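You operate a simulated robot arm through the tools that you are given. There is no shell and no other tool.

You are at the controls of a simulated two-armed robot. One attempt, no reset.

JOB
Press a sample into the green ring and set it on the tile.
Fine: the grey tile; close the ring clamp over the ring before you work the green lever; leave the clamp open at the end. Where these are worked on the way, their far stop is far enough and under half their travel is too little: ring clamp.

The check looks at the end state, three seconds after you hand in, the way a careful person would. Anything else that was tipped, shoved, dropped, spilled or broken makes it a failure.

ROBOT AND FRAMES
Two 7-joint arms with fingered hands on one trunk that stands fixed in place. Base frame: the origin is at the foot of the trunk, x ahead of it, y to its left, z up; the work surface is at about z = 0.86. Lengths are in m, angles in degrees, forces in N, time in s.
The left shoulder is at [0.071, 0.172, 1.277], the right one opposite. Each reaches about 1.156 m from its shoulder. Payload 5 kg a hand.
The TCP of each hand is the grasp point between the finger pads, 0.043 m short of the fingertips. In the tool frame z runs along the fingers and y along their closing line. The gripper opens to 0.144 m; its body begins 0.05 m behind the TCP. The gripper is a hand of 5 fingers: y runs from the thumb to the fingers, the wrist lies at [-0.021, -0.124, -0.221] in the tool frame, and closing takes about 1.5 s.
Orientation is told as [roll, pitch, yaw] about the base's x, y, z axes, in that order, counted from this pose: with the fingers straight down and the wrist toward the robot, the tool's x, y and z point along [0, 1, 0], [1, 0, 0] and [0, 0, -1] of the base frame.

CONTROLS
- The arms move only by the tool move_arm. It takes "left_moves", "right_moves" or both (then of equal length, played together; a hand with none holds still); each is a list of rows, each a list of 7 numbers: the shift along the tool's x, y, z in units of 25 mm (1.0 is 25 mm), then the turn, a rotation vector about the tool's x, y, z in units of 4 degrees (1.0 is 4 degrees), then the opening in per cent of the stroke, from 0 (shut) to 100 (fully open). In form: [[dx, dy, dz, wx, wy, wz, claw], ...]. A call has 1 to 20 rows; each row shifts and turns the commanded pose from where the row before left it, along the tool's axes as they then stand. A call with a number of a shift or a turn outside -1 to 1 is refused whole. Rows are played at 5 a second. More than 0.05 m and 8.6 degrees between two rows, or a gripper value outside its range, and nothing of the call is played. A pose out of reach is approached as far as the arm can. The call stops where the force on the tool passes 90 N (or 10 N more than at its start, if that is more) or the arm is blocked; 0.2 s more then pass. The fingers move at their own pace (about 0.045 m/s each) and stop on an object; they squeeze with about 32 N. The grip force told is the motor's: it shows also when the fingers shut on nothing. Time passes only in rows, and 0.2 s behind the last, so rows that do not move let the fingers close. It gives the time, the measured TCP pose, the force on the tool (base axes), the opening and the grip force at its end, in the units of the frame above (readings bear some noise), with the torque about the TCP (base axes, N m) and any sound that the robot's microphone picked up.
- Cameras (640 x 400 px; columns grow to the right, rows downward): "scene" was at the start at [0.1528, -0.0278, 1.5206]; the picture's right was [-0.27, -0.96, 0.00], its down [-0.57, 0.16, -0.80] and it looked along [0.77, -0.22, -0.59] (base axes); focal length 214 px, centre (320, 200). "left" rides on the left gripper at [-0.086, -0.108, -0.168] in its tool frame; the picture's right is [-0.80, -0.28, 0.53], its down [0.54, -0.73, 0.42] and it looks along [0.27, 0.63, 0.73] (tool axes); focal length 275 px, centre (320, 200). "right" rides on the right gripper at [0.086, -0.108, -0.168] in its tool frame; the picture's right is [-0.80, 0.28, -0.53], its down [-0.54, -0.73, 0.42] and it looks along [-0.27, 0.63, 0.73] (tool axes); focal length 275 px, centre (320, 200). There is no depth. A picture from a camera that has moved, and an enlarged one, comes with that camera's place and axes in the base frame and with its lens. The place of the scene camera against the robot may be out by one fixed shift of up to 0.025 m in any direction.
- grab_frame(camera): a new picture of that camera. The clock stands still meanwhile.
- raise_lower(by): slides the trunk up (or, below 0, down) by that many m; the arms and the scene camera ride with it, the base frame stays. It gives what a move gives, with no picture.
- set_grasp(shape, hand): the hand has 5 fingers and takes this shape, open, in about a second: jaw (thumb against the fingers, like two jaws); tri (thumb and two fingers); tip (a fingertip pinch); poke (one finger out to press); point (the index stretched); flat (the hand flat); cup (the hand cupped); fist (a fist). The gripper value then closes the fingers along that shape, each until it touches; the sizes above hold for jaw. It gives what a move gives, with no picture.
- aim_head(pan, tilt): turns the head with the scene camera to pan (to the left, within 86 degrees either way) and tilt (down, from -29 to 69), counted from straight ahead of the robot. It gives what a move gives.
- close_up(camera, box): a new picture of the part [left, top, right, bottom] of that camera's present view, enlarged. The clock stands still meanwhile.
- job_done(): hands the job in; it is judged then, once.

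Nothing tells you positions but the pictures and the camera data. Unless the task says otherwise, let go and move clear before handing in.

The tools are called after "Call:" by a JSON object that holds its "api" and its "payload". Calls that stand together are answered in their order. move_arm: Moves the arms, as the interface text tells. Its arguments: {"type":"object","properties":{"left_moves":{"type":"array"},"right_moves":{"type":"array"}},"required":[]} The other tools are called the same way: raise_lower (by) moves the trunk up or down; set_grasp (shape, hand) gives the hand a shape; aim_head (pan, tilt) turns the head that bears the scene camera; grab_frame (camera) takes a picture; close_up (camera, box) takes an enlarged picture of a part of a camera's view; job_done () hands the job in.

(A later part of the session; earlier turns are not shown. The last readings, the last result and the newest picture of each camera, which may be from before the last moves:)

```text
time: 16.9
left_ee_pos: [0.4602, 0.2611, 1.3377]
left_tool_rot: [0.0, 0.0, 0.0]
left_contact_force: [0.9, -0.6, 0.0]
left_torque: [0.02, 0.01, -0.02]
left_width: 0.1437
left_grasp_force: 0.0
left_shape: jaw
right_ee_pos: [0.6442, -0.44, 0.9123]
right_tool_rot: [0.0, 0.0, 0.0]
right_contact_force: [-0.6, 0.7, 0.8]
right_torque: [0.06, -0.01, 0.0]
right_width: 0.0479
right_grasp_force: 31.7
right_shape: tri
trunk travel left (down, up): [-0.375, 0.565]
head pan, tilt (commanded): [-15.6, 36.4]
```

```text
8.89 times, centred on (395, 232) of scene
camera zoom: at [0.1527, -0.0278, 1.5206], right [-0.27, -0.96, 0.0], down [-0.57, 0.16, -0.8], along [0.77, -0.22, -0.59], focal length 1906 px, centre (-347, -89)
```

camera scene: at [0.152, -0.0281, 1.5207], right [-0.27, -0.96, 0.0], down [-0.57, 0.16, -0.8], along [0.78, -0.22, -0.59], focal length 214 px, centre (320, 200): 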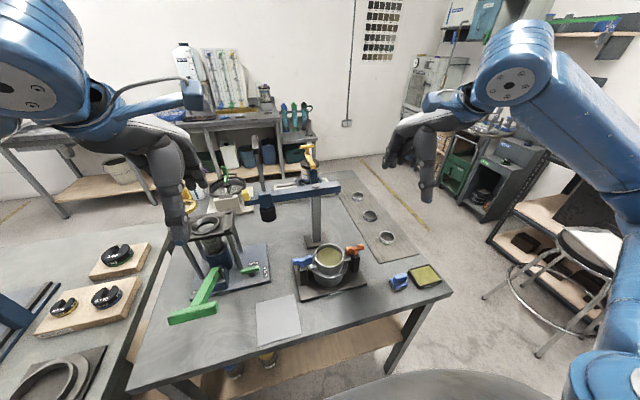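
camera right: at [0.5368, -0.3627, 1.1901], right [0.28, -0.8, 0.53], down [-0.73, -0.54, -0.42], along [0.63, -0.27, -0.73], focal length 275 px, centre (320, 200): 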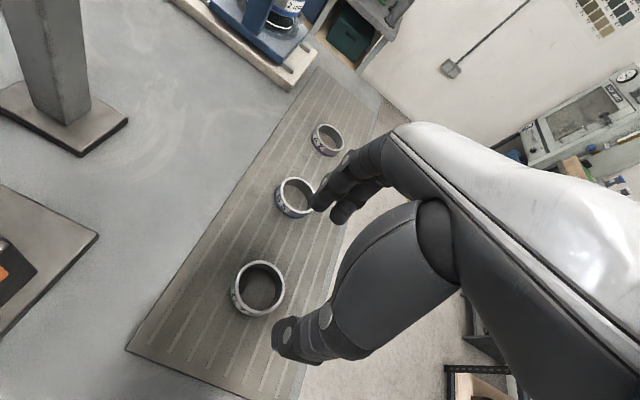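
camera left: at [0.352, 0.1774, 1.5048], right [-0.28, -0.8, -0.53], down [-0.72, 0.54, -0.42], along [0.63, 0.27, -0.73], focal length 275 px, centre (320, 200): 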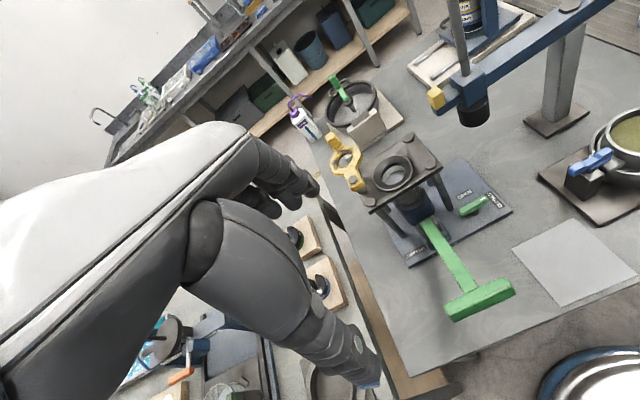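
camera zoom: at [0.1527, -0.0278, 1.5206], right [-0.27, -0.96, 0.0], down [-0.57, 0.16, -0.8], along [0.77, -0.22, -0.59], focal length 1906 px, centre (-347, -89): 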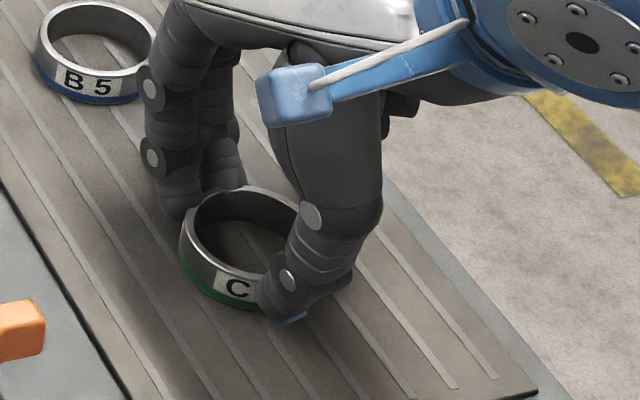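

The grip reads 31.7 N on the ring. Lifting slowly and checking that it comes along level.

Call:
{"api": "move_arm", "payload": {"right_moves": [[0, 0, -0.2, 0, 0, 0, 20], [0, 0, -0.3, 0, 0, 0, 20], [0, 0, -0.5, 0, 0, 0, 20], [0, 0, -0.7, 0, 0, 0, 20], [0, 0, -0.7, 0, 0, 0, 20]]}}

Call:
{"api": "close_up", "payload": {"camera": "right", "box": [220, 160, 400, 360]}}

Call:
{"api": "close_up", "payload": {"camera": "scene", "box": [365, 190, 415, 235]}}

```text
time: 18.1
left_ee_pos: [0.4602, 0.2627, 1.3382]
left_tool_rot: [0.0, 0.1, 0.0]
left_contact_force: [-0.1, -1.0, -0.7]
left_torque: [-0.05, -0.03, 0.02]
left_width: 0.1439
left_grasp_force: 0.1
left_shape: jaw
right_ee_pos: [0.6429, -0.4381, 0.9722]
right_tool_rot: [0.0, 0.0, 0.1]
right_contact_force: [-0.1, -0.8, -1.0]
right_torque: [-0.01, 0.0, 0.01]
right_width: 0.0475
right_grasp_force: 32.8
right_shape: tri
trunk travel left (down, up): [-0.375, 0.565]
head pan, tilt (commanded): [-15.6, 36.4]
```

```text
2.00 times, centred on (310, 260) of right
camera zoom: at [0.5331, -0.3545, 1.141], right [0.28, -0.8, 0.53], down [-0.73, -0.54, -0.42], along [0.63, -0.27, -0.73], focal length 551 px, centre (340, 80)
```

zoom: 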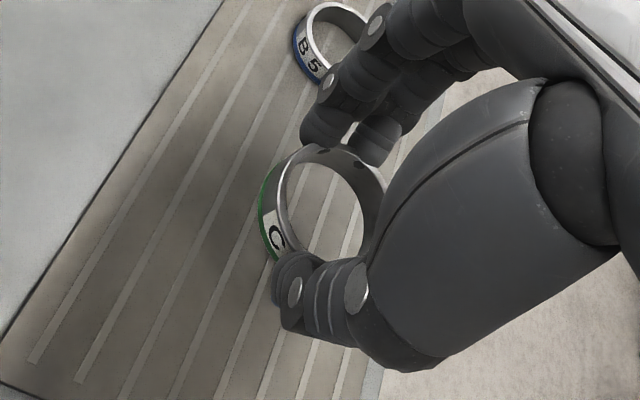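

```text
8.89 times, centred on (390, 212) of scene
camera zoom: at [0.1526, -0.0275, 1.5206], right [-0.27, -0.96, 0.0], down [-0.57, 0.16, -0.8], along [0.78, -0.22, -0.59], focal length 1906 px, centre (-302, 89)
```

zoom: 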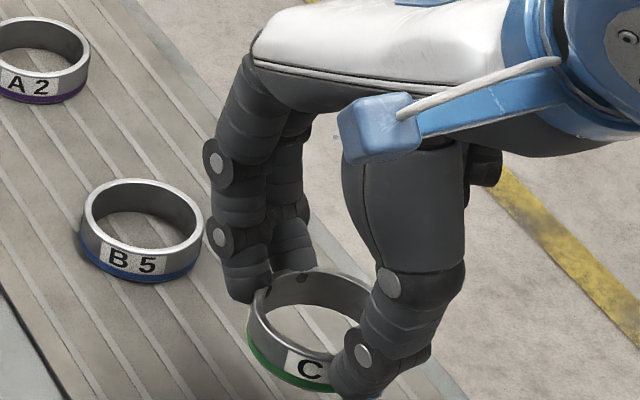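

The ring is held level. Next I raise it and pull back toward the robot, while moving the left hand out to the left and turning it so that its camera can watch the extruder.

Call:
{"api": "move_arm", "payload": {"left_moves": [[0.95, -0.15, -0.2, 0, 0, 0, 100], [0.95, -0.15, -0.2, 0, 0, 0, 100], [0.95, -0.15, -0.2, 0, 0, 0, 100], [0.95, -0.15, -0.2, 0, 0, 0, 100], [0.95, -0.15, -0.2, 0, 0, 0, 100], [0.95, -0.15, -0.2, 0, 0, 0, 100], [0.95, -0.15, -0.2, 0, 0, 0, 100], [0.95, -0.15, -0.2, 0, 0, 0, 100], [0.95, -0.15, -0.2, 0, 0, 0, 100], [0.95, -0.15, -0.2, 0, 0, 0, 100]], "right_moves": [[0, -0.4, -0.91, 0, 0, 0, 20], [0, -0.4, -0.91, 0, 0, 0, 20], [0, -0.6, -0.91, 0, 0, 0, 20], [0, -0.6, -0.91, 0, 0, 0, 20], [0, -0.6, -0.91, 0, 0, 0, 20], [0, -0.6, -0.91, 0, 0, 0, 20], [0, -0.6, -0.91, 0, 0, 0, 20], [0, -0.6, -0.91, 0, 0, 0, 20], [0, -0.6, -0.91, 0, 0, 0, 20], [0, -0.6, -0.91, 0, 0, 0, 20]]}}

Call:
{"api": "move_arm", "payload": {"left_moves": [[0, 0, 0, 0, 0, 1, 100], [0, 0, 0, 0, 0, 1, 100], [0, 0, 0, 0, 0, 1, 100], [0, 0, 0, 0, 0, 1, 100], [0, 0, 0, 0, 0, 1, 100], [0, 0, 0, 0, 0, 1, 100], [0, 0, 0, 0, 0, 1, 100], [0, 0, 0, 0, 0, 1, 100], [0, 0, 0, 0, 0, 1, 100], [0, 0, 0, 0, 0, 1, 100], [0, 0, 0, 0, 0, 1, 100], [0, 0, 0, 0, 0, 1, 100], [0, 0, 0, 0, 0, 1, 100], [0, 0, 0, 0, 0, 1, 100], [0, 0, 0, 0, 0, 1, 100], [0, 0, 0, 0, 0, 1, 100], [0, 0, 0, 0, 0, 1, 100], [0, 0, 0, 0, 0, 1, 100]]}}

Call:
{"api": "grab_frame", "payload": {"camera": "left"}}

Call:
{"api": "grab_frame", "payload": {"camera": "scene"}}

```text
time: 20.3
left_ee_pos: [0.4173, 0.501, 1.3883]
left_tool_rot: [0.0, -0.1, -0.2]
left_contact_force: [-1.1, -1.1, 0.8]
left_torque: [-0.01, -0.09, 0.01]
left_width: 0.144
left_grasp_force: 0.1
left_shape: jaw
right_ee_pos: [0.5006, -0.439, 1.2005]
right_tool_rot: [0.1, 0.0, 0.1]
right_contact_force: [-1.9, -0.2, -0.7]
right_torque: [-0.02, -0.08, -0.05]
right_width: 0.0474
right_grasp_force: 32.4
right_shape: tri
trunk travel left (down, up): [-0.375, 0.565]
head pan, tilt (commanded): [-15.6, 36.4]
```

```text
time: 24.1
left_ee_pos: [0.4228, 0.4997, 1.3888]
left_tool_rot: [-0.1, -0.1, -72.0]
left_contact_force: [0.3, 0.7, -0.1]
left_torque: [0.03, 0.0, 0.0]
left_width: 0.1439
left_grasp_force: 0.1
left_shape: jaw
right_ee_pos: [0.503, -0.4387, 1.1998]
right_tool_rot: [0.0, 0.1, 0.1]
right_contact_force: [0.5, 0.1, -1.1]
right_torque: [0.01, 0.05, 0.03]
right_width: 0.0476
right_grasp_force: 31.8
right_shape: tri
trunk travel left (down, up): [-0.375, 0.565]
head pan, tilt (commanded): [-15.6, 36.4]
```

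```text
taken
camera left: at [0.3088, 0.576, 1.5554], right [-0.85, 0.03, -0.53], down [0.29, 0.86, -0.42], along [0.45, -0.51, -0.73], focal length 275 px, centre (320, 200)
```

left: 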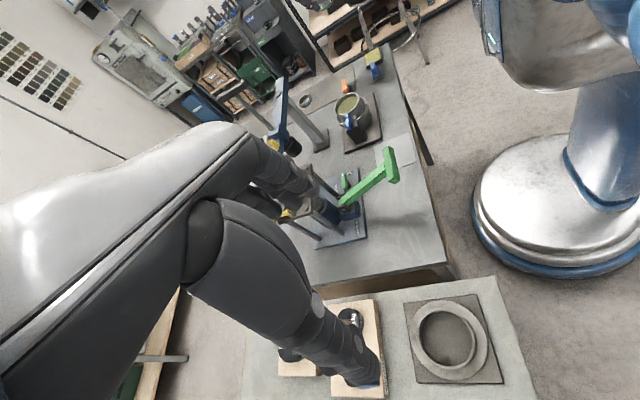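

```text
taken
camera scene: at [0.1535, -0.0277, 1.5205], right [-0.27, -0.96, 0.0], down [-0.57, 0.16, -0.8], along [0.77, -0.22, -0.59], focal length 214 px, centre (320, 200)
```

scene: 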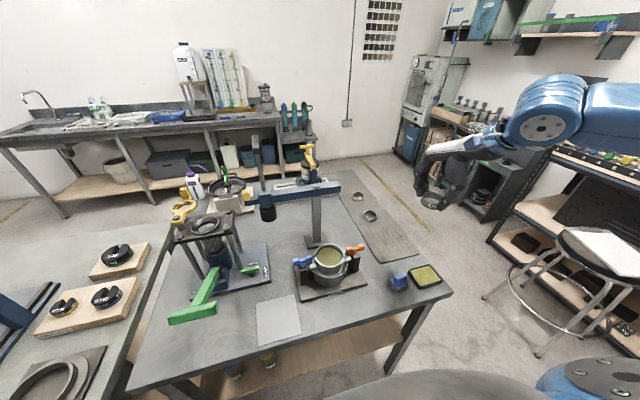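

The left view is partly blocked by its own hand; I'll turn it a bit back. Meanwhile the right hand carries the ring across at x≈0.50, z≈1.22, well in front of the rammer.

Call:
{"api": "move_arm", "payload": {"left_moves": [[0, 0, 0, 0, 0, -1, 100], [0, 0, 0, 0, 0, -1, 100], [0, 0, 0, 0, 0, -1, 100], [0, 0, 0, 0, 0, -1, 100], [0, 0, 0, 0, 0, -1, 100], [0, 0, 0, 0, 0, -1, 100], [0, 0, 0, 0, 0, -1, 100], [0, 0, 0, 0, 0, 0, 100], [0, 0, 0, 0, 0, 0, 100], [0, 0, 0, 0, 0, 0, 100], [0, 0, 0, 0, 0, 0, 100], [0, 0, 0, 0, 0, 0, 100], [0, 0, 0, 0, 0, 0, 100], [0, 0, 0, 0, 0, 0, 100], [0, 0, 0, 0, 0, 0, 100], [0, 0, 0, 0, 0, 0, 100], [0, 0, 0, 0, 0, 0, 100], [0, 0, 0, 0, 0, 0, 100], [0, 0, 0, 0, 0, 0, 100]], "right_moves": [[0.5, 0, -0.04, 0, 0, 0, 20], [0.8, 0, -0.04, 0, 0, 0, 20], [1, 0, -0.04, 0, 0, 0, 20], [1, 0, -0.04, 0, 0, 0, 20], [1, 0, -0.04, 0, 0, 0, 20], [1, 0, -0.04, 0, 0, 0, 20], [1, 0, -0.04, 0, 0, 0, 20], [1, 0, -0.04, 0, 0, 0, 20], [1, 0, -0.04, 0, 0, 0, 20], [1, 0, -0.04, 0, 0, 0, 20], [1, 0, -0.04, 0, 0, 0, 20], [1, 0, -0.04, 0, 0, 0, 20], [1, 0, -0.04, 0, 0, 0, 20], [1, 0, -0.04, 0, 0, 0, 20], [1, 0, -0.04, 0, 0, 0, 20], [1, 0, -0.04, 0, 0, 0, 20], [1, 0, -0.04, 0, 0, 0, 20], [0.8, 0, -0.04, 0, 0, 0, 20], [0.5, 0, -0.04, 0, 0, 0, 20]]}}

Call:
{"api": "grab_frame", "payload": {"camera": "left"}}

Call:
{"api": "grab_frame", "payload": {"camera": "scene"}}

Call:
{"api": "grab_frame", "payload": {"camera": "right"}}

```text
time: 28.1
left_ee_pos: [0.4217, 0.5006, 1.3889]
left_tool_rot: [0.0, 0.0, -44.0]
left_contact_force: [0.9, 0.0, 0.2]
left_torque: [0.0, 0.0, 0.02]
left_width: 0.1437
left_grasp_force: 0.0
left_shape: jaw
right_ee_pos: [0.5082, -0.0306, 1.2311]
right_tool_rot: [0.0, 0.0, -0.1]
right_contact_force: [0.1, -0.4, -2.1]
right_torque: [0.01, 0.0, -0.01]
right_width: 0.0473
right_grasp_force: 32.1
right_shape: tri
right hand out of reach, approached as far as the arm can: row 18, 19
trunk travel left (down, up): [-0.375, 0.565]
head pan, tilt (commanded): [-15.6, 36.4]
```

```text
taken
camera left: at [0.2851, 0.5128, 1.556], right [-0.76, -0.38, -0.53], down [-0.14, 0.89, -0.42], along [0.64, -0.24, -0.73], focal length 275 px, centre (320, 200)
```

left: 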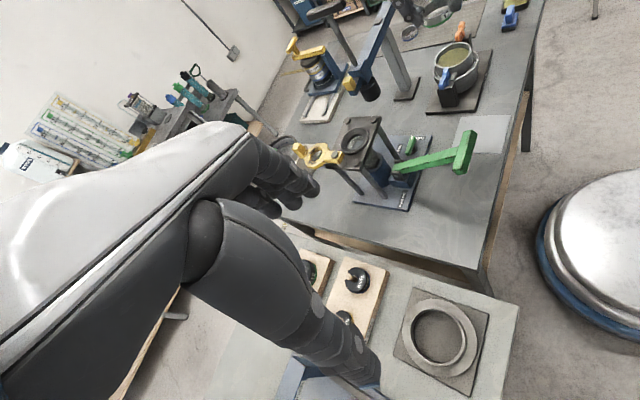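

```text
taken
camera scene: at [0.1521, -0.0275, 1.5207], right [-0.27, -0.96, 0.0], down [-0.57, 0.16, -0.8], along [0.78, -0.22, -0.59], focal length 214 px, centre (320, 200)
```

scene: 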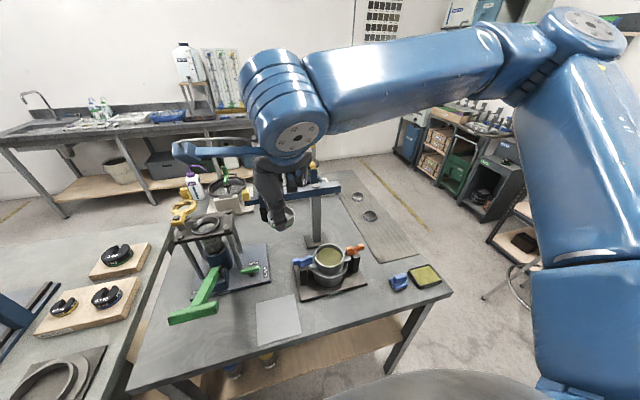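

```text
taken
camera right: at [0.3984, 0.0538, 1.3983], right [0.28, -0.8, 0.53], down [-0.73, -0.54, -0.42], along [0.63, -0.27, -0.73], focal length 275 px, centre (320, 200)
```

right: 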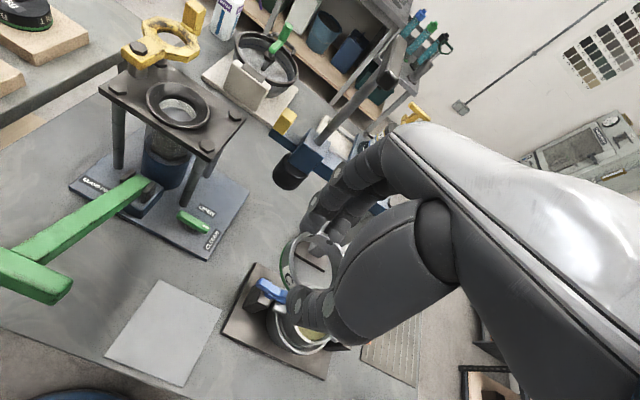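

The right arm runs out of reach near the midline, so it can't serve the extruder well. I'll set the ring down on the tile with the right hand (turned a bit left) and regrasp it with the left arm, which reaches the extruder easily.

Call:
{"api": "move_arm", "payload": {"right_moves": [[-0.4, 0, 0, 0, 0, -1, 20], [-0.4, -0.2, 0, 0, 0, -1, 20], [0, -0.4, 0, 0, 0, -1, 20], [0, -0.4, 0, 0, 0, -1, 20], [0, -0.4, 0, 0, 0, -1, 20], [0, 0, 0, 0, 0, -1, 20], [0, 0, 0, 0, 0, 0, 20]]}}

```text
time: 29.7
left_ee_pos: [0.4222, 0.4997, 1.389]
left_tool_rot: [-0.1, -0.1, -44.0]
left_contact_force: [0.8, 0.1, -1.4]
left_torque: [0.03, 0.0, 0.02]
left_width: 0.1439
left_grasp_force: 0.1
left_shape: jaw
right_ee_pos: [0.4747, -0.0571, 1.2306]
right_tool_rot: [0.0, 0.0, 24.0]
right_contact_force: [-0.1, 0.7, -1.4]
right_torque: [-0.01, 0.04, 0.0]
right_width: 0.0474
right_grasp_force: 31.9
right_shape: tri
trunk travel left (down, up): [-0.375, 0.565]
head pan, tilt (commanded): [-15.6, 36.4]
```

Call:
{"api": "move_arm", "payload": {"right_moves": [[0.71, 0.07, 0, 0, 0, 0, 20], [0.71, 0.07, 0, 0, 0, 0, 20], [0.71, 0.07, 0, 0, 0, 0, 20], [0.71, 0.07, 0, 0, 0, 0, 20], [0, 0, 0.9, 0, 0, 0, 20], [0, 0, 0.9, 0, 0, 0, 20], [0, 0, 0.9, 0, 0, 0, 20], [0, 0, 0.9, 0, 0, 0, 20], [0, 0, 0.9, 0, 0, 0, 20], [0, 0, 0.9, 0, 0, 0, 20]]}}

Call:
{"api": "grab_frame", "payload": {"camera": "right"}}

Call:
{"api": "grab_frame", "payload": {"camera": "scene"}}

```text
time: 31.9
left_ee_pos: [0.4239, 0.5008, 1.3893]
left_tool_rot: [-0.2, 0.1, -44.0]
left_contact_force: [0.0, 0.3, -0.3]
left_torque: [0.03, 0.02, -0.01]
left_width: 0.1438
left_grasp_force: 0.0
left_shape: jaw
right_ee_pos: [0.4633, 0.0031, 1.1256]
right_tool_rot: [0.2, -0.1, 24.0]
right_contact_force: [-0.1, -0.3, -1.8]
right_torque: [0.02, 0.06, -0.04]
right_width: 0.0472
right_grasp_force: 32.1
right_shape: tri
right hand out of reach, approached as far as the arm can: row 7, 8, 9
trunk travel left (down, up): [-0.375, 0.565]
head pan, tilt (commanded): [-15.6, 36.4]
```

```text
taken
camera right: at [0.3281, 0.0358, 1.2933], right [0.58, -0.61, 0.53], down [-0.44, -0.79, -0.42], along [0.68, 0.01, -0.73], focal length 275 px, centre (320, 200)
```

right: 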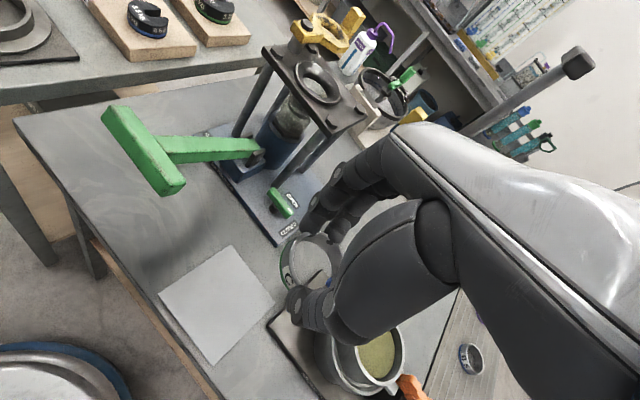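

```text
taken
camera scene: at [0.153, -0.0275, 1.5206], right [-0.27, -0.96, 0.0], down [-0.57, 0.16, -0.8], along [0.77, -0.22, -0.59], focal length 214 px, centre (320, 200)
```

scene: 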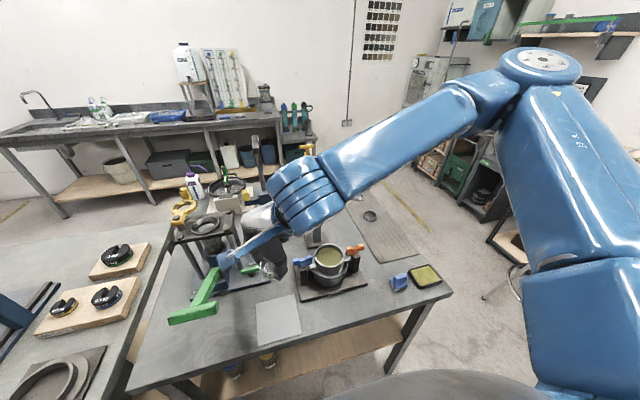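

The wrist is close to its limit here, so I'll turn the right hand further left (yaw ≈ 48°), which suits the forearm direction, and then continue down over the tile.

Call:
{"api": "move_arm", "payload": {"right_moves": [[0, 0, 0, 0, 0, -1, 20], [0, 0, 0, 0, 0, -1, 20], [0, 0, 0, 0, 0, -1, 20], [0, 0, 0, 0, 0, -1, 20], [0, 0, 0, 0, 0, -1, 20], [0, 0, 0, 0, 0, -1, 20], [0.45, -0.17, 0, 0, 0, 0, 20], [0, 0, 0.5, 0, 0, 0, 20], [0, 0, 0.5, 0, 0, 0, 20]]}}

Call:
{"api": "grab_frame", "payload": {"camera": "right"}}

Call:
{"api": "grab_frame", "payload": {"camera": "left"}}

```text
time: 33.9
left_ee_pos: [0.4235, 0.4978, 1.3888]
left_tool_rot: [0.0, 0.1, -44.0]
left_contact_force: [0.1, -0.1, 0.4]
left_torque: [0.02, 0.04, -0.02]
left_width: 0.1443
left_grasp_force: 0.1
left_shape: jaw
right_ee_pos: [0.4516, 0.0078, 1.1005]
right_tool_rot: [0.0, 0.0, 48.0]
right_contact_force: [0.3, 0.6, -1.0]
right_torque: [0.01, -0.01, 0.0]
right_width: 0.0475
right_grasp_force: 32.0
right_shape: tri
trunk travel left (down, up): [-0.375, 0.565]
head pan, tilt (commanded): [-15.6, 36.4]
```

```text
taken
camera right: at [0.3139, -0.0174, 1.2678], right [0.78, -0.32, 0.53], down [-0.08, -0.9, -0.42], along [0.62, 0.29, -0.73], focal length 275 px, centre (320, 200)
```

right: 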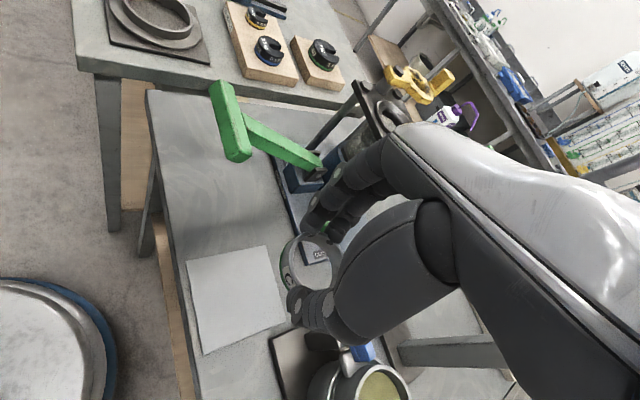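

```text
taken
camera left: at [0.2869, 0.5118, 1.556], right [-0.76, -0.37, -0.53], down [-0.14, 0.89, -0.42], along [0.64, -0.24, -0.73], focal length 275 px, centre (320, 200)
```

left: 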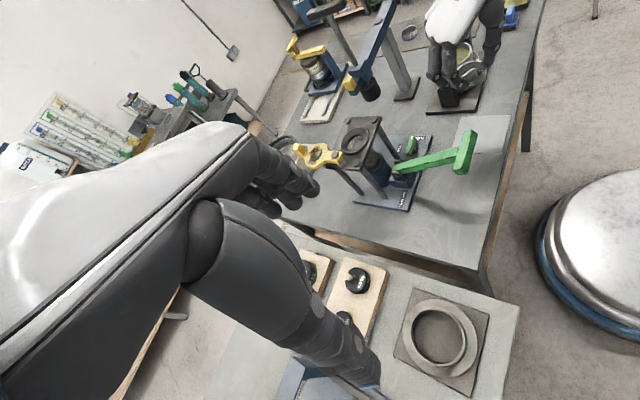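

Reach is fine in this orientation. I'll descend straight over the tile to just above contact.

Call:
{"api": "move_arm", "payload": {"right_moves": [[0, 0, 0.8, 0, 0, 0, 20], [0, 0, 0.8, 0, 0, 0, 20], [0, 0, 0.8, 0, 0, 0, 20], [0, 0, 0.8, 0, 0, 0, 20], [0, 0, 0.8, 0, 0, 0, 20], [0, 0, 0.8, 0, 0, 0, 20], [0, 0, 0.8, 0, 0, 0, 20], [0, 0, 0.6, 0, 0, 0, 20], [0, 0, 0, 0, 0, 0, 20]]}}

Call:
{"api": "close_up", "payload": {"camera": "right", "box": [180, 140, 400, 360]}}

Call:
{"api": "close_up", "payload": {"camera": "scene", "box": [220, 250, 340, 360]}}

```text
time: 35.9
left_ee_pos: [0.4223, 0.5001, 1.3892]
left_tool_rot: [0.0, 0.0, -44.0]
left_contact_force: [0.0, -0.6, -0.1]
left_torque: [-0.01, 0.03, 0.01]
left_width: 0.1438
left_grasp_force: 0.2
left_shape: jaw
right_ee_pos: [0.4562, -0.0221, 0.9628]
right_tool_rot: [0.1, 0.0, 48.0]
right_contact_force: [-0.1, -0.1, -1.7]
right_torque: [0.0, -0.03, -0.01]
right_width: 0.0475
right_grasp_force: 32.0
right_shape: tri
right hand out of reach, approached as far as the arm can: row 5, 6, 7, 8
trunk travel left (down, up): [-0.375, 0.565]
head pan, tilt (commanded): [-15.6, 36.4]
```

```text
1.82 times, centred on (290, 250) of right
camera zoom: at [0.3193, -0.0467, 1.1308], right [0.78, -0.32, 0.53], down [-0.08, -0.9, -0.42], along [0.62, 0.29, -0.73], focal length 500 px, centre (374, 109)
```

zoom: 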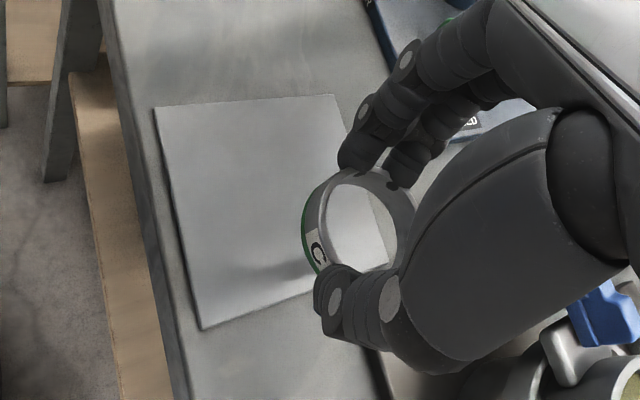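

```text
3.64 times, centred on (280, 305) of scene
camera zoom: at [0.1526, -0.0273, 1.5206], right [-0.27, -0.96, 0.0], down [-0.57, 0.16, -0.8], along [0.78, -0.22, -0.59], focal length 780 px, centre (466, -182)
```

zoom: 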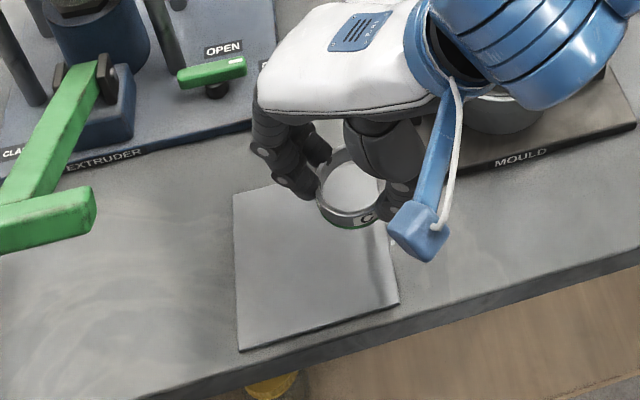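

At this height the arm drifts toward −y because of its reach. I'll raise back, recentre over the tile, and then use the trunk to lower everything instead. First check the surroundings of the left arm.

Call:
{"api": "move_arm", "payload": {"right_moves": [[0, 0, -0.9, 0, 0, 0, 20], [0, 0, -0.9, 0, 0, 0, 20], [0, 0, -0.9, 0, 0, 0, 20], [0.42, 0.34, 0, 0, 0, 0, 20], [0.42, 0.34, 0, 0, 0, 0, 20], [0, 0, 0, 0, 0, 0, 20]]}}

Call:
{"api": "aim_head", "payload": {"pan": 50, "tilt": 40}}

Call:
{"api": "grab_frame", "payload": {"camera": "scene"}}

Call:
{"api": "aim_head", "payload": {"pan": -60, "tilt": 40}}

Call:
{"api": "grab_frame", "payload": {"camera": "scene"}}

```text
time: 37.3
left_ee_pos: [0.421, 0.5004, 1.3897]
left_tool_rot: [0.0, 0.0, -43.9]
left_contact_force: [-0.3, 0.4, -0.1]
left_torque: [-0.02, 0.01, 0.0]
left_width: 0.1436
left_grasp_force: 0.1
left_shape: jaw
right_ee_pos: [0.4557, 0.0055, 1.0302]
right_tool_rot: [0.0, 0.0, 48.0]
right_contact_force: [0.3, -0.2, -0.8]
right_torque: [0.02, -0.04, 0.02]
right_width: 0.0474
right_grasp_force: 32.4
right_shape: tri
right hand out of reach, approached as far as the arm can: row 3
trunk travel left (down, up): [-0.375, 0.565]
head pan, tilt (commanded): [-15.6, 36.4]
```

```text
time: 38.7
left_ee_pos: [0.4224, 0.4992, 1.3888]
left_tool_rot: [0.0, 0.0, -44.0]
left_contact_force: [0.9, -0.5, 0.3]
left_torque: [0.01, 0.0, 0.01]
left_width: 0.1438
left_grasp_force: 0.1
left_shape: jaw
right_ee_pos: [0.4572, 0.0051, 1.0293]
right_tool_rot: [-0.1, 0.1, 48.1]
right_contact_force: [-0.5, -1.0, -1.3]
right_torque: [-0.01, 0.02, -0.02]
right_width: 0.0475
right_grasp_force: 32.6
right_shape: tri
trunk travel left (down, up): [-0.375, 0.565]
head pan, tilt (commanded): [50.0, 40.0]
```

```text
taken
camera scene: at [0.1234, 0.061, 1.5152], right [0.77, -0.64, 0.0], down [-0.41, -0.49, -0.77], along [0.49, 0.59, -0.64], focal length 214 px, centre (320, 200)
```

scene: 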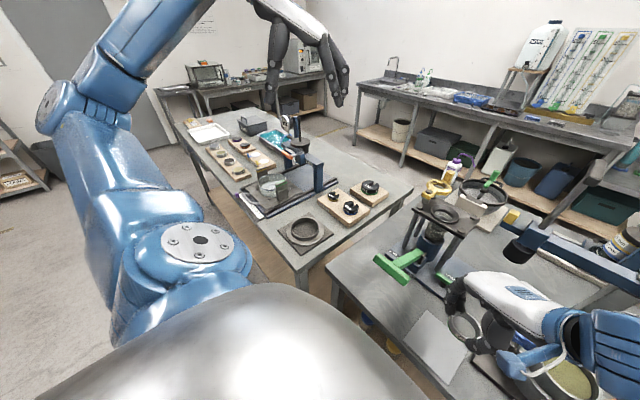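

```text
time: 40.5
left_ee_pos: [0.4233, 0.4998, 1.388]
left_tool_rot: [0.0, 0.1, -44.1]
left_contact_force: [-0.4, 0.1, 0.9]
left_torque: [0.03, -0.01, 0.02]
left_width: 0.1436
left_grasp_force: 0.1
left_shape: jaw
right_ee_pos: [0.4561, 0.0058, 1.03]
right_tool_rot: [0.0, 0.0, 47.9]
right_contact_force: [-0.1, 0.2, -2.1]
right_torque: [-0.02, 0.0, 0.01]
right_width: 0.0473
right_grasp_force: 31.9
right_shape: tri
trunk travel left (down, up): [-0.375, 0.565]
head pan, tilt (commanded): [-60.0, 40.0]
```

```text
taken
camera scene: at [0.1111, -0.0777, 1.5152], right [-0.87, -0.5, 0.0], down [-0.32, 0.56, -0.77], along [0.38, -0.66, -0.64], focal length 214 px, centre (320, 200)
```

scene: 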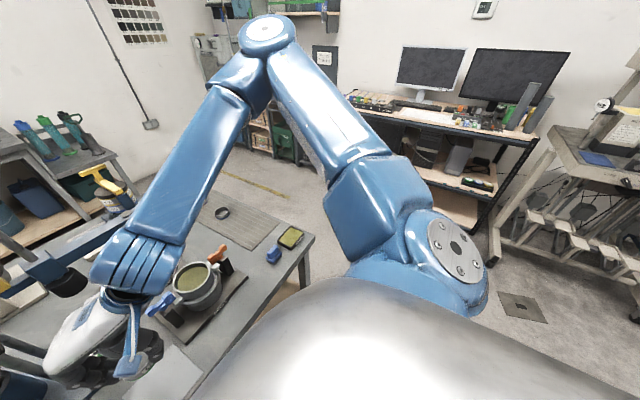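

The surroundings are clear for lowering. I'll lower the trunk 0.10 m so the ring arrives just above the tile, then look.

Call:
{"api": "aim_head", "payload": {"pan": -5, "tilt": 45}}

Call:
{"api": "raise_lower", "payload": {"by": -0.1}}

Call:
{"api": "grab_frame", "payload": {"camera": "scene"}}

Call:
{"api": "close_up", "payload": {"camera": "right", "box": [180, 140, 400, 360]}}

```text
time: 41.8
left_ee_pos: [0.4217, 0.4997, 1.3893]
left_tool_rot: [0.1, 0.0, -44.0]
left_contact_force: [0.5, -0.1, -0.4]
left_torque: [0.02, 0.02, -0.03]
left_width: 0.1437
left_grasp_force: 0.0
left_shape: jaw
right_ee_pos: [0.4559, 0.0051, 1.0288]
right_tool_rot: [0.0, 0.0, 48.0]
right_contact_force: [0.1, -0.1, -1.4]
right_torque: [0.0, 0.01, 0.01]
right_width: 0.0475
right_grasp_force: 32.5
right_shape: tri
trunk travel left (down, up): [-0.375, 0.565]
head pan, tilt (commanded): [-5.0, 45.0]
```

```text
time: 43.1
left_ee_pos: [0.422, 0.5, 1.2884]
left_tool_rot: [0.0, 0.0, -44.0]
left_contact_force: [0.6, -0.1, 0.2]
left_torque: [0.03, -0.03, -0.02]
left_width: 0.144
left_grasp_force: 0.1
left_shape: jaw
right_ee_pos: [0.4565, 0.0057, 0.929]
right_tool_rot: [-0.1, 0.0, 48.0]
right_contact_force: [1.0, 0.4, -0.9]
right_torque: [0.0, -0.02, 0.01]
right_width: 0.0472
right_grasp_force: 32.3
right_shape: tri
trunk travel left (down, up): [-0.275, 0.665]
head pan, tilt (commanded): [-5.0, 45.0]
```

```text
taken
camera scene: at [0.1493, -0.0113, 1.4081], right [-0.09, -1.0, 0.0], down [-0.7, 0.06, -0.71], along [0.7, -0.06, -0.71], focal length 214 px, centre (320, 200)
```

scene: 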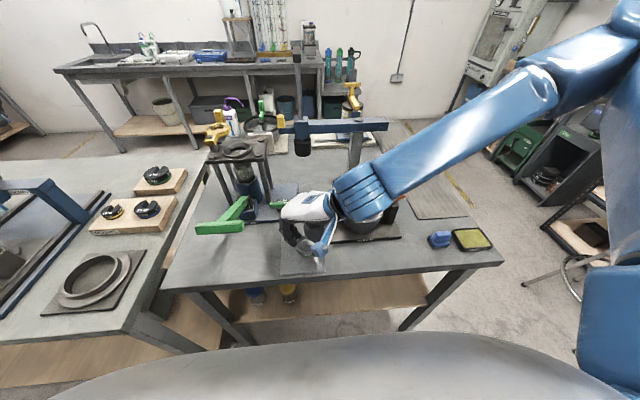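

```text
1.82 times, centred on (290, 250) of right
camera zoom: at [0.3187, -0.019, 1.0976], right [0.78, -0.32, 0.53], down [-0.08, -0.9, -0.42], along [0.62, 0.29, -0.73], focal length 500 px, centre (374, 109)
```

zoom: 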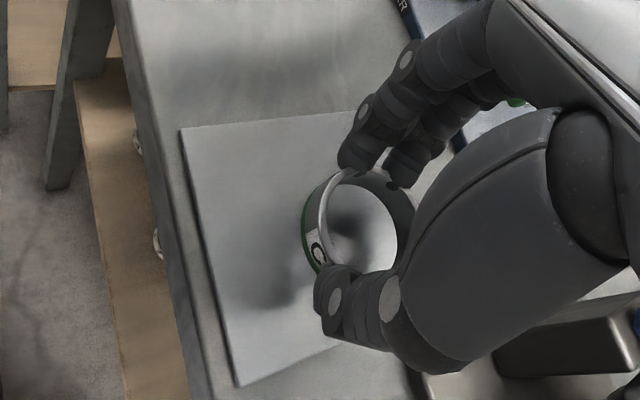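

Call:
{"api": "close_up", "payload": {"camera": "scene", "box": [260, 160, 420, 290]}}

Call:
{"api": "raise_lower", "payload": {"by": -0.01}}

```text
3.08 times, centred on (340, 225) of scene
camera zoom: at [0.1493, -0.0113, 1.4081], right [-0.09, -1.0, 0.0], down [-0.7, 0.06, -0.71], along [0.7, -0.06, -0.71], focal length 660 px, centre (258, 123)
```

zoom: 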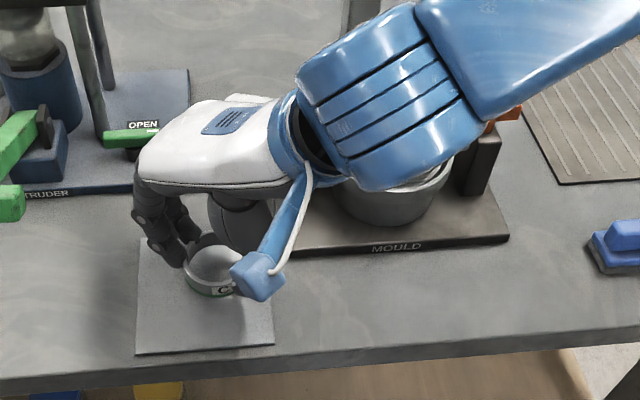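

```text
time: 43.7
left_ee_pos: [0.4226, 0.4996, 1.2787]
left_tool_rot: [-0.1, 0.0, -44.0]
left_contact_force: [0.2, 0.3, 0.2]
left_torque: [-0.02, 0.0, -0.02]
left_width: 0.1434
left_grasp_force: 0.1
left_shape: jaw
right_ee_pos: [0.4559, 0.0065, 0.9201]
right_tool_rot: [0.0, 0.0, 48.0]
right_contact_force: [-1.7, -0.4, -0.8]
right_torque: [-0.02, 0.0, -0.01]
right_width: 0.0474
right_grasp_force: 32.0
right_shape: tri
trunk travel left (down, up): [-0.265, 0.675]
head pan, tilt (commanded): [-5.0, 45.0]
```

Call:
{"api": "raise_lower", "payload": {"by": -0.004}}

Call:
{"api": "raise_lower", "payload": {"by": -0.003}}

Call:
{"api": "close_up", "payload": {"camera": "scene", "box": [280, 220, 340, 280]}}

```text
time: 44.2
left_ee_pos: [0.4218, 0.4994, 1.2745]
left_tool_rot: [0.0, 0.0, -44.0]
left_contact_force: [0.0, 0.1, 0.5]
left_torque: [0.0, -0.01, 0.03]
left_width: 0.1439
left_grasp_force: 0.1
left_shape: jaw
right_ee_pos: [0.4562, 0.0057, 0.9169]
right_tool_rot: [0.0, -0.1, 48.0]
right_contact_force: [-0.9, 0.0, -0.8]
right_torque: [-0.01, 0.04, 0.01]
right_width: 0.0474
right_grasp_force: 32.0
right_shape: tri
trunk travel left (down, up): [-0.261, 0.679]
head pan, tilt (commanded): [-5.0, 45.0]
```

```text
time: 44.7
left_ee_pos: [0.4208, 0.5, 1.2725]
left_tool_rot: [0.1, 0.0, -43.9]
left_contact_force: [0.0, 0.3, -0.9]
left_torque: [0.01, -0.01, -0.02]
left_width: 0.1437
left_grasp_force: 0.1
left_shape: jaw
right_ee_pos: [0.4558, 0.0063, 0.9126]
right_tool_rot: [0.1, 0.0, 48.0]
right_contact_force: [0.6, -0.5, -1.6]
right_torque: [0.02, 0.03, 0.0]
right_width: 0.0474
right_grasp_force: 31.9
right_shape: tri
trunk travel left (down, up): [-0.258, 0.682]
head pan, tilt (commanded): [-5.0, 45.0]
```

```text
6.67 times, centred on (310, 250) of scene
camera zoom: at [0.1494, -0.0112, 1.3909], right [-0.09, -1.0, 0.0], down [-0.7, 0.06, -0.71], along [0.7, -0.06, -0.71], focal length 1430 px, centre (387, -133)
```

zoom: 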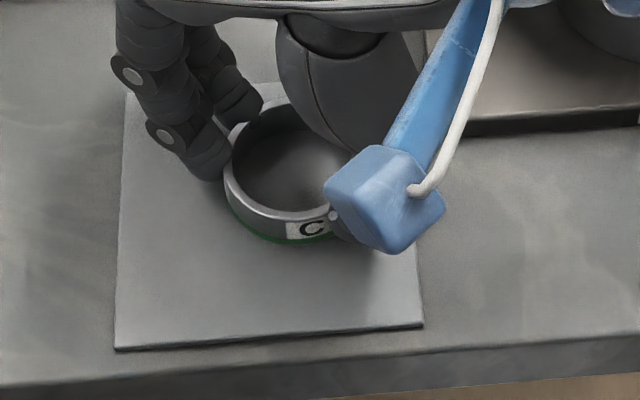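

Call:
{"api": "raise_lower", "payload": {"by": -0.002}}

Call:
{"api": "raise_lower", "payload": {"by": -0.002}}

```text
time: 45.3
left_ee_pos: [0.4217, 0.4991, 1.2698]
left_tool_rot: [0.1, 0.0, -43.9]
left_contact_force: [0.4, 0.5, 0.6]
left_torque: [0.01, 0.0, -0.03]
left_width: 0.1436
left_grasp_force: 0.1
left_shape: jaw
right_ee_pos: [0.4567, 0.0057, 0.9121]
right_tool_rot: [-0.1, -0.1, 48.0]
right_contact_force: [-0.9, -2.0, 13.3]
right_torque: [-0.12, 0.01, -0.04]
right_width: 0.0475
right_grasp_force: 32.4
right_shape: tri
trunk travel left (down, up): [-0.256, 0.684]
head pan, tilt (commanded): [-5.0, 45.0]
```

```text
time: 45.8
left_ee_pos: [0.4199, 0.4989, 1.2687]
left_tool_rot: [-0.1, -0.1, -43.9]
left_contact_force: [0.3, -0.5, -0.6]
left_torque: [0.04, 0.01, 0.0]
left_width: 0.1439
left_grasp_force: 0.1
left_shape: jaw
right_ee_pos: [0.4557, 0.0068, 0.9119]
right_tool_rot: [-0.1, -0.2, 48.1]
right_contact_force: [1.0, -2.4, 33.1]
right_torque: [-0.17, 0.04, -0.12]
right_width: 0.049
right_grasp_force: 31.9
right_shape: tri
trunk travel left (down, up): [-0.254, 0.686]
head pan, tilt (commanded): [-5.0, 45.0]
```

Contact with the tile is felt at TCP z = 0.912. I'll take the load off slightly, then open the fingers and lift away.

Call:
{"api": "raise_lower", "payload": {"by": 0.003}}

Call:
{"api": "move_arm", "payload": {"right_moves": [[0, 0, 0, 0, 0, 0, 40], [0, 0, 0, 0, 0, 0, 50], [0, 0, 0, 0, 0, 0, 60], [0, 0, 0, 0, 0, 0, 70], [0, 0, 0, 0, 0, 0, 75], [0, 0, 0, 0, 0, 0, 75]]}}

Call:
{"api": "close_up", "payload": {"camera": "right", "box": [180, 140, 400, 360]}}

Call:
{"api": "close_up", "payload": {"camera": "scene", "box": [280, 220, 340, 280]}}

```text
time: 46.3
left_ee_pos: [0.4215, 0.4995, 1.2708]
left_tool_rot: [0.2, -0.1, -44.0]
left_contact_force: [0.1, 0.6, 0.4]
left_torque: [0.05, 0.03, -0.01]
left_width: 0.1438
left_grasp_force: 0.1
left_shape: jaw
right_ee_pos: [0.4555, 0.005, 0.9111]
right_tool_rot: [0.0, 0.0, 48.1]
right_contact_force: [3.6, 0.6, 16.4]
right_torque: [0.12, -0.22, -0.04]
right_width: 0.0489
right_grasp_force: 32.0
right_shape: tri
trunk travel left (down, up): [-0.257, 0.683]
head pan, tilt (commanded): [-5.0, 45.0]
```

```text
time: 47.7
left_ee_pos: [0.4212, 0.5002, 1.2704]
left_tool_rot: [0.0, -0.1, -43.9]
left_contact_force: [-0.2, 0.4, -0.3]
left_torque: [0.01, 0.01, -0.02]
left_width: 0.1437
left_grasp_force: 0.1
left_shape: jaw
right_ee_pos: [0.4564, 0.0063, 0.9122]
right_tool_rot: [0.0, 0.0, 48.0]
right_contact_force: [-0.1, 0.5, 0.6]
right_torque: [0.04, 0.0, -0.04]
right_width: 0.1075
right_grasp_force: 0.1
right_shape: tri
trunk travel left (down, up): [-0.257, 0.683]
head pan, tilt (commanded): [-5.0, 45.0]
```

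```text
1.82 times, centred on (290, 250) of right
camera zoom: at [0.3188, -0.019, 1.0794], right [0.78, -0.32, 0.53], down [-0.08, -0.9, -0.42], along [0.62, 0.29, -0.73], focal length 500 px, centre (374, 109)
```

zoom: 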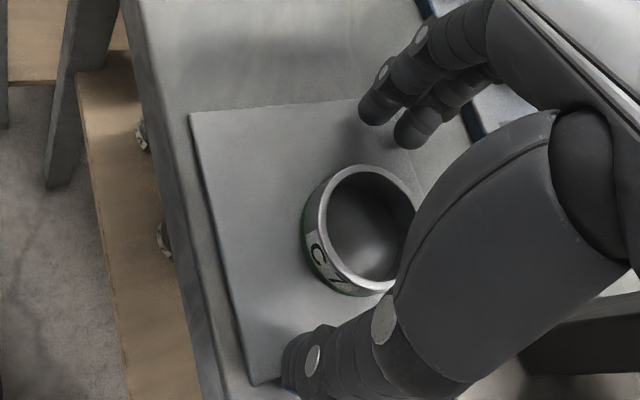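

```text
6.67 times, centred on (310, 250) of scene
camera zoom: at [0.1495, -0.0112, 1.3899], right [-0.09, -1.0, 0.0], down [-0.7, 0.06, -0.71], along [0.7, -0.06, -0.71], focal length 1430 px, centre (387, -133)
```

zoom: 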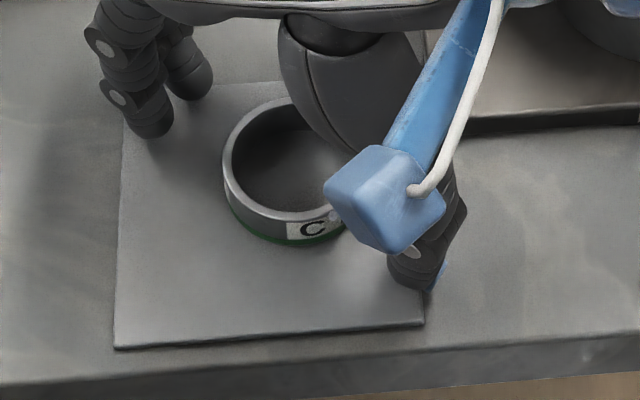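

The ring is standing freely on the tile at about (0.458, 0.001). I'll raise the trunk back and take the right hand away to the right.

Call:
{"api": "raise_lower", "payload": {"by": 0.117}}

Call:
{"api": "move_arm", "payload": {"right_moves": [[0, 0, -1, 0, 0, 0, 75], [0, 0, -1, 0, 0, 0, 75], [0, 0, -1, 0, 0, 0, 75], [0, 0, -1, 0, 0, 0, 75], [0, 0, -1, 0, 0, 0, 75], [-0.5, -0.55, -1, 0, 0, 0, 75], [-0.87, -0.97, 0, 0, 0, 0, 75], [-0.87, -0.97, 0, 0, 0, 0, 75], [-0.87, -0.97, 0, 0, 0, 0, 75], [-0.87, -0.97, 0, 0, 0, 0, 75], [-0.87, -0.97, 0, 0, 0, 0, 75], [-0.87, -0.97, 0, 0, 0, 0, 75], [-0.87, -0.97, 0, 0, 0, 0, 75], [-0.87, -0.97, 0, 0, 0, 0, 75], [-0.87, -0.97, 0, 0, 0, 0, 75], [-0.87, -0.97, 0, 0, 0, 0, 75], [-0.87, -0.97, 0, 0, 0, 0, 75], [-0.87, -0.97, 0, 0, 0, 0, 75]]}}

Call:
{"api": "set_grasp", "payload": {"shape": "tri", "hand": "left"}}

Call:
{"api": "grab_frame", "payload": {"camera": "scene"}}

Call:
{"api": "grab_frame", "payload": {"camera": "left"}}

```text
time: 49.2
left_ee_pos: [0.422, 0.4999, 1.3881]
left_tool_rot: [0.0, 0.1, -44.0]
left_contact_force: [-0.3, 0.0, 0.9]
left_torque: [-0.02, 0.03, 0.02]
left_width: 0.1439
left_grasp_force: 0.1
left_shape: jaw
right_ee_pos: [0.4564, 0.0056, 1.0286]
right_tool_rot: [0.0, 0.1, 48.0]
right_contact_force: [0.4, 1.3, -0.5]
right_torque: [-0.04, 0.0, -0.02]
right_width: 0.1079
right_grasp_force: 0.1
right_shape: tri
trunk travel left (down, up): [-0.374, 0.566]
head pan, tilt (commanded): [-5.0, 45.0]
```

```text
time: 53.0
left_ee_pos: [0.4218, 0.4982, 1.3892]
left_tool_rot: [0.1, 0.0, -43.9]
left_contact_force: [-0.4, -0.4, 0.6]
left_torque: [0.0, -0.03, 0.01]
left_width: 0.1437
left_grasp_force: 0.1
left_shape: jaw
right_ee_pos: [0.4586, -0.4055, 1.1802]
right_tool_rot: [0.0, -0.1, 47.9]
right_contact_force: [-0.6, -0.7, 0.2]
right_torque: [0.02, 0.01, -0.01]
right_width: 0.1079
right_grasp_force: 0.1
right_shape: tri
right hand out of reach, approached as far as the arm can: row 9
trunk travel left (down, up): [-0.374, 0.566]
head pan, tilt (commanded): [-5.0, 45.0]
```

```text
time: 53.9
left_ee_pos: [0.4227, 0.5004, 1.3887]
left_tool_rot: [0.0, 0.0, -44.0]
left_contact_force: [1.0, -0.1, -0.4]
left_torque: [0.0, 0.03, -0.02]
left_width: 0.1438
left_grasp_force: 0.1
left_shape: tri
right_ee_pos: [0.4578, -0.4036, 1.18]
right_tool_rot: [0.0, 0.0, 48.1]
right_contact_force: [-0.3, -0.3, -0.5]
right_torque: [0.02, -0.01, 0.03]
right_width: 0.108
right_grasp_force: 0.1
right_shape: tri
trunk travel left (down, up): [-0.374, 0.566]
head pan, tilt (commanded): [-5.0, 45.0]
```

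```text
taken
camera scene: at [0.1496, -0.0112, 1.5069], right [-0.09, -1.0, 0.0], down [-0.7, 0.06, -0.71], along [0.7, -0.06, -0.71], focal length 214 px, centre (320, 200)
```

scene: 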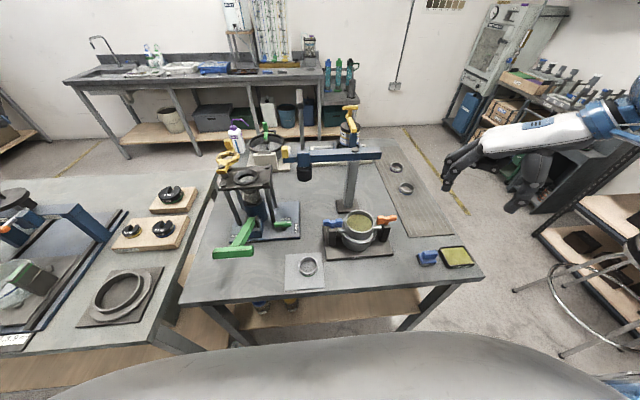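

```text
taken
camera left: at [0.2856, 0.5128, 1.5549], right [-0.76, -0.38, -0.53], down [-0.14, 0.89, -0.42], along [0.64, -0.24, -0.73], focal length 275 px, centre (320, 200)
```

left: 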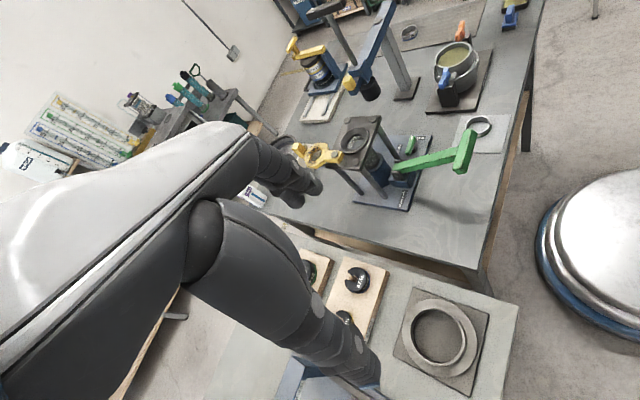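

Now the left hand: turn to about −16° yaw and move over the tile at height, staying above the lever.

Call:
{"api": "move_arm", "payload": {"left_moves": [[0, 0, 0, 0, 0, -1, 100], [0, 0, 0, 0, 0, -1, 100], [0, 0, 0, 0, 0, -1, 100], [0, 0, 0, 0, 0, -1, 100], [0, 0, 0, 0, 0, -1, 100], [0, 0, 0, 0, 0, -1, 100], [0, 0, 0, 0, 0, -1, 100]], "right_moves": [[0, 0, 0, 0, 0, 1, 75], [0, 0, 0, 0, 0, 1, 75], [0, 0, 0, 0, 0, 1, 75], [0, 0, 0, 0, 0, 1, 75], [0, 0, 0, 0, 0, 1, 75], [0, 0, 0, 0, 0, 1, 75], [0, 0, 0, 0, 0, 1, 75]]}}

Call:
{"api": "move_arm", "payload": {"left_moves": [[-0.955, 0.344, 0.28, 0, 0, 0, 75], [-0.955, 0.344, 0.28, 0, 0, 0, 75], [-0.955, 0.344, 0.28, 0, 0, 0, 75], [-0.955, 0.344, 0.28, 0, 0, 0, 75], [-0.955, 0.344, 0.28, 0, 0, 0, 75], [-0.955, 0.344, 0.28, 0, 0, 0, 75], [-0.955, 0.344, 0.28, 0, 0, 0, 75], [-0.955, 0.344, 0.28, 0, 0, 0, 75], [-0.955, 0.344, 0.28, 0, 0, 0, 75], [-0.955, 0.344, 0.28, 0, 0, 0, 75], [-0.955, 0.344, 0.28, 0, 0, 0, 75], [-0.955, 0.344, 0.28, 0, 0, 0, 75], [-0.955, 0.344, 0.28, 0, 0, 0, 75], [-0.955, 0.344, 0.28, 0, 0, 0, 75], [-0.955, 0.344, 0.28, 0, 0, 0, 75], [-0.955, 0.344, 0.28, 0, 0, 0, 75], [-0.955, 0.344, 0.28, 0, 0, 0, 75], [-0.955, 0.344, 0.28, 0, 0, 0, 75], [-0.955, 0.344, 0.28, 0, 0, 0, 75], [-0.955, 0.344, 0.28, 0, 0, 0, 75]]}}

Call:
{"api": "grab_frame", "payload": {"camera": "scene"}}

Call:
{"api": "grab_frame", "payload": {"camera": "left"}}

```text
time: 55.5
left_ee_pos: [0.4229, 0.5001, 1.3883]
left_tool_rot: [-0.1, -0.1, -16.0]
left_contact_force: [-0.7, 0.1, 0.7]
left_torque: [0.0, -0.03, -0.02]
left_width: 0.1437
left_grasp_force: 0.0
left_shape: tri
right_ee_pos: [0.46, -0.4033, 1.1791]
right_tool_rot: [0.0, 0.0, 20.0]
right_contact_force: [-0.8, -0.5, 0.0]
right_torque: [0.02, 0.01, 0.01]
right_width: 0.1076
right_grasp_force: 0.0
right_shape: tri
trunk travel left (down, up): [-0.374, 0.566]
head pan, tilt (commanded): [-5.0, 45.0]
```

```text
time: 59.7
left_ee_pos: [0.4582, 0.0023, 1.2507]
left_tool_rot: [0.0, 0.0, -15.9]
left_contact_force: [0.6, -1.4, -0.1]
left_torque: [0.01, 0.09, -0.05]
left_width: 0.108
left_grasp_force: 0.1
left_shape: tri
left hand out of reach, approached as far as the arm can: row 20
right_ee_pos: [0.4608, -0.4049, 1.1796]
right_tool_rot: [0.0, 0.2, 20.1]
right_contact_force: [0.3, 0.3, 0.4]
right_torque: [-0.02, 0.03, 0.03]
right_width: 0.1076
right_grasp_force: 0.1
right_shape: tri
trunk travel left (down, up): [-0.374, 0.566]
head pan, tilt (commanded): [-5.0, 45.0]
```

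```text
taken
camera scene: at [0.1513, -0.0113, 1.5065], right [-0.09, -1.0, 0.0], down [-0.71, 0.06, -0.71], along [0.7, -0.06, -0.71], focal length 214 px, centre (320, 200)
```

scene: 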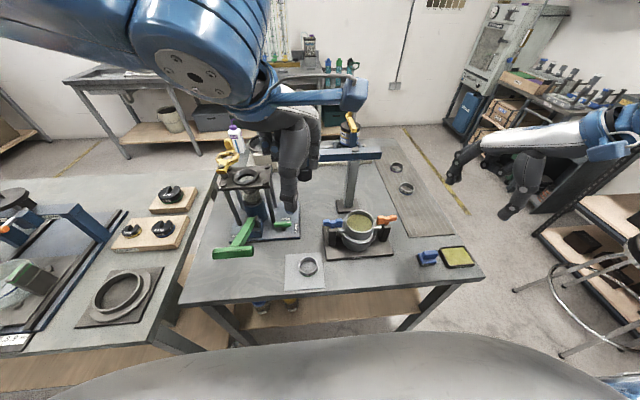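

```text
taken
camera left: at [0.3303, -0.0504, 1.4178], right [-0.49, -0.69, -0.53], down [-0.55, 0.72, -0.42], along [0.68, 0.08, -0.73], focal length 275 px, centre (320, 200)
```

left: 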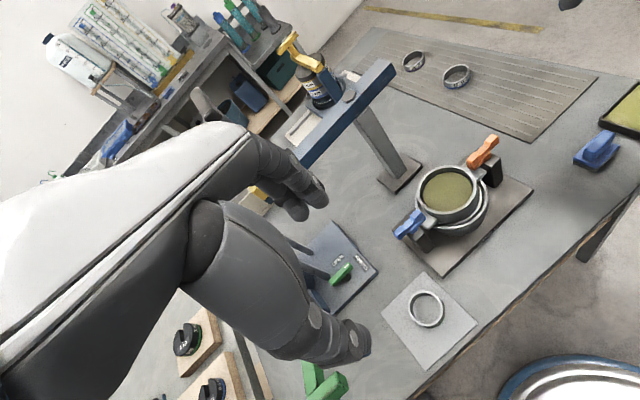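

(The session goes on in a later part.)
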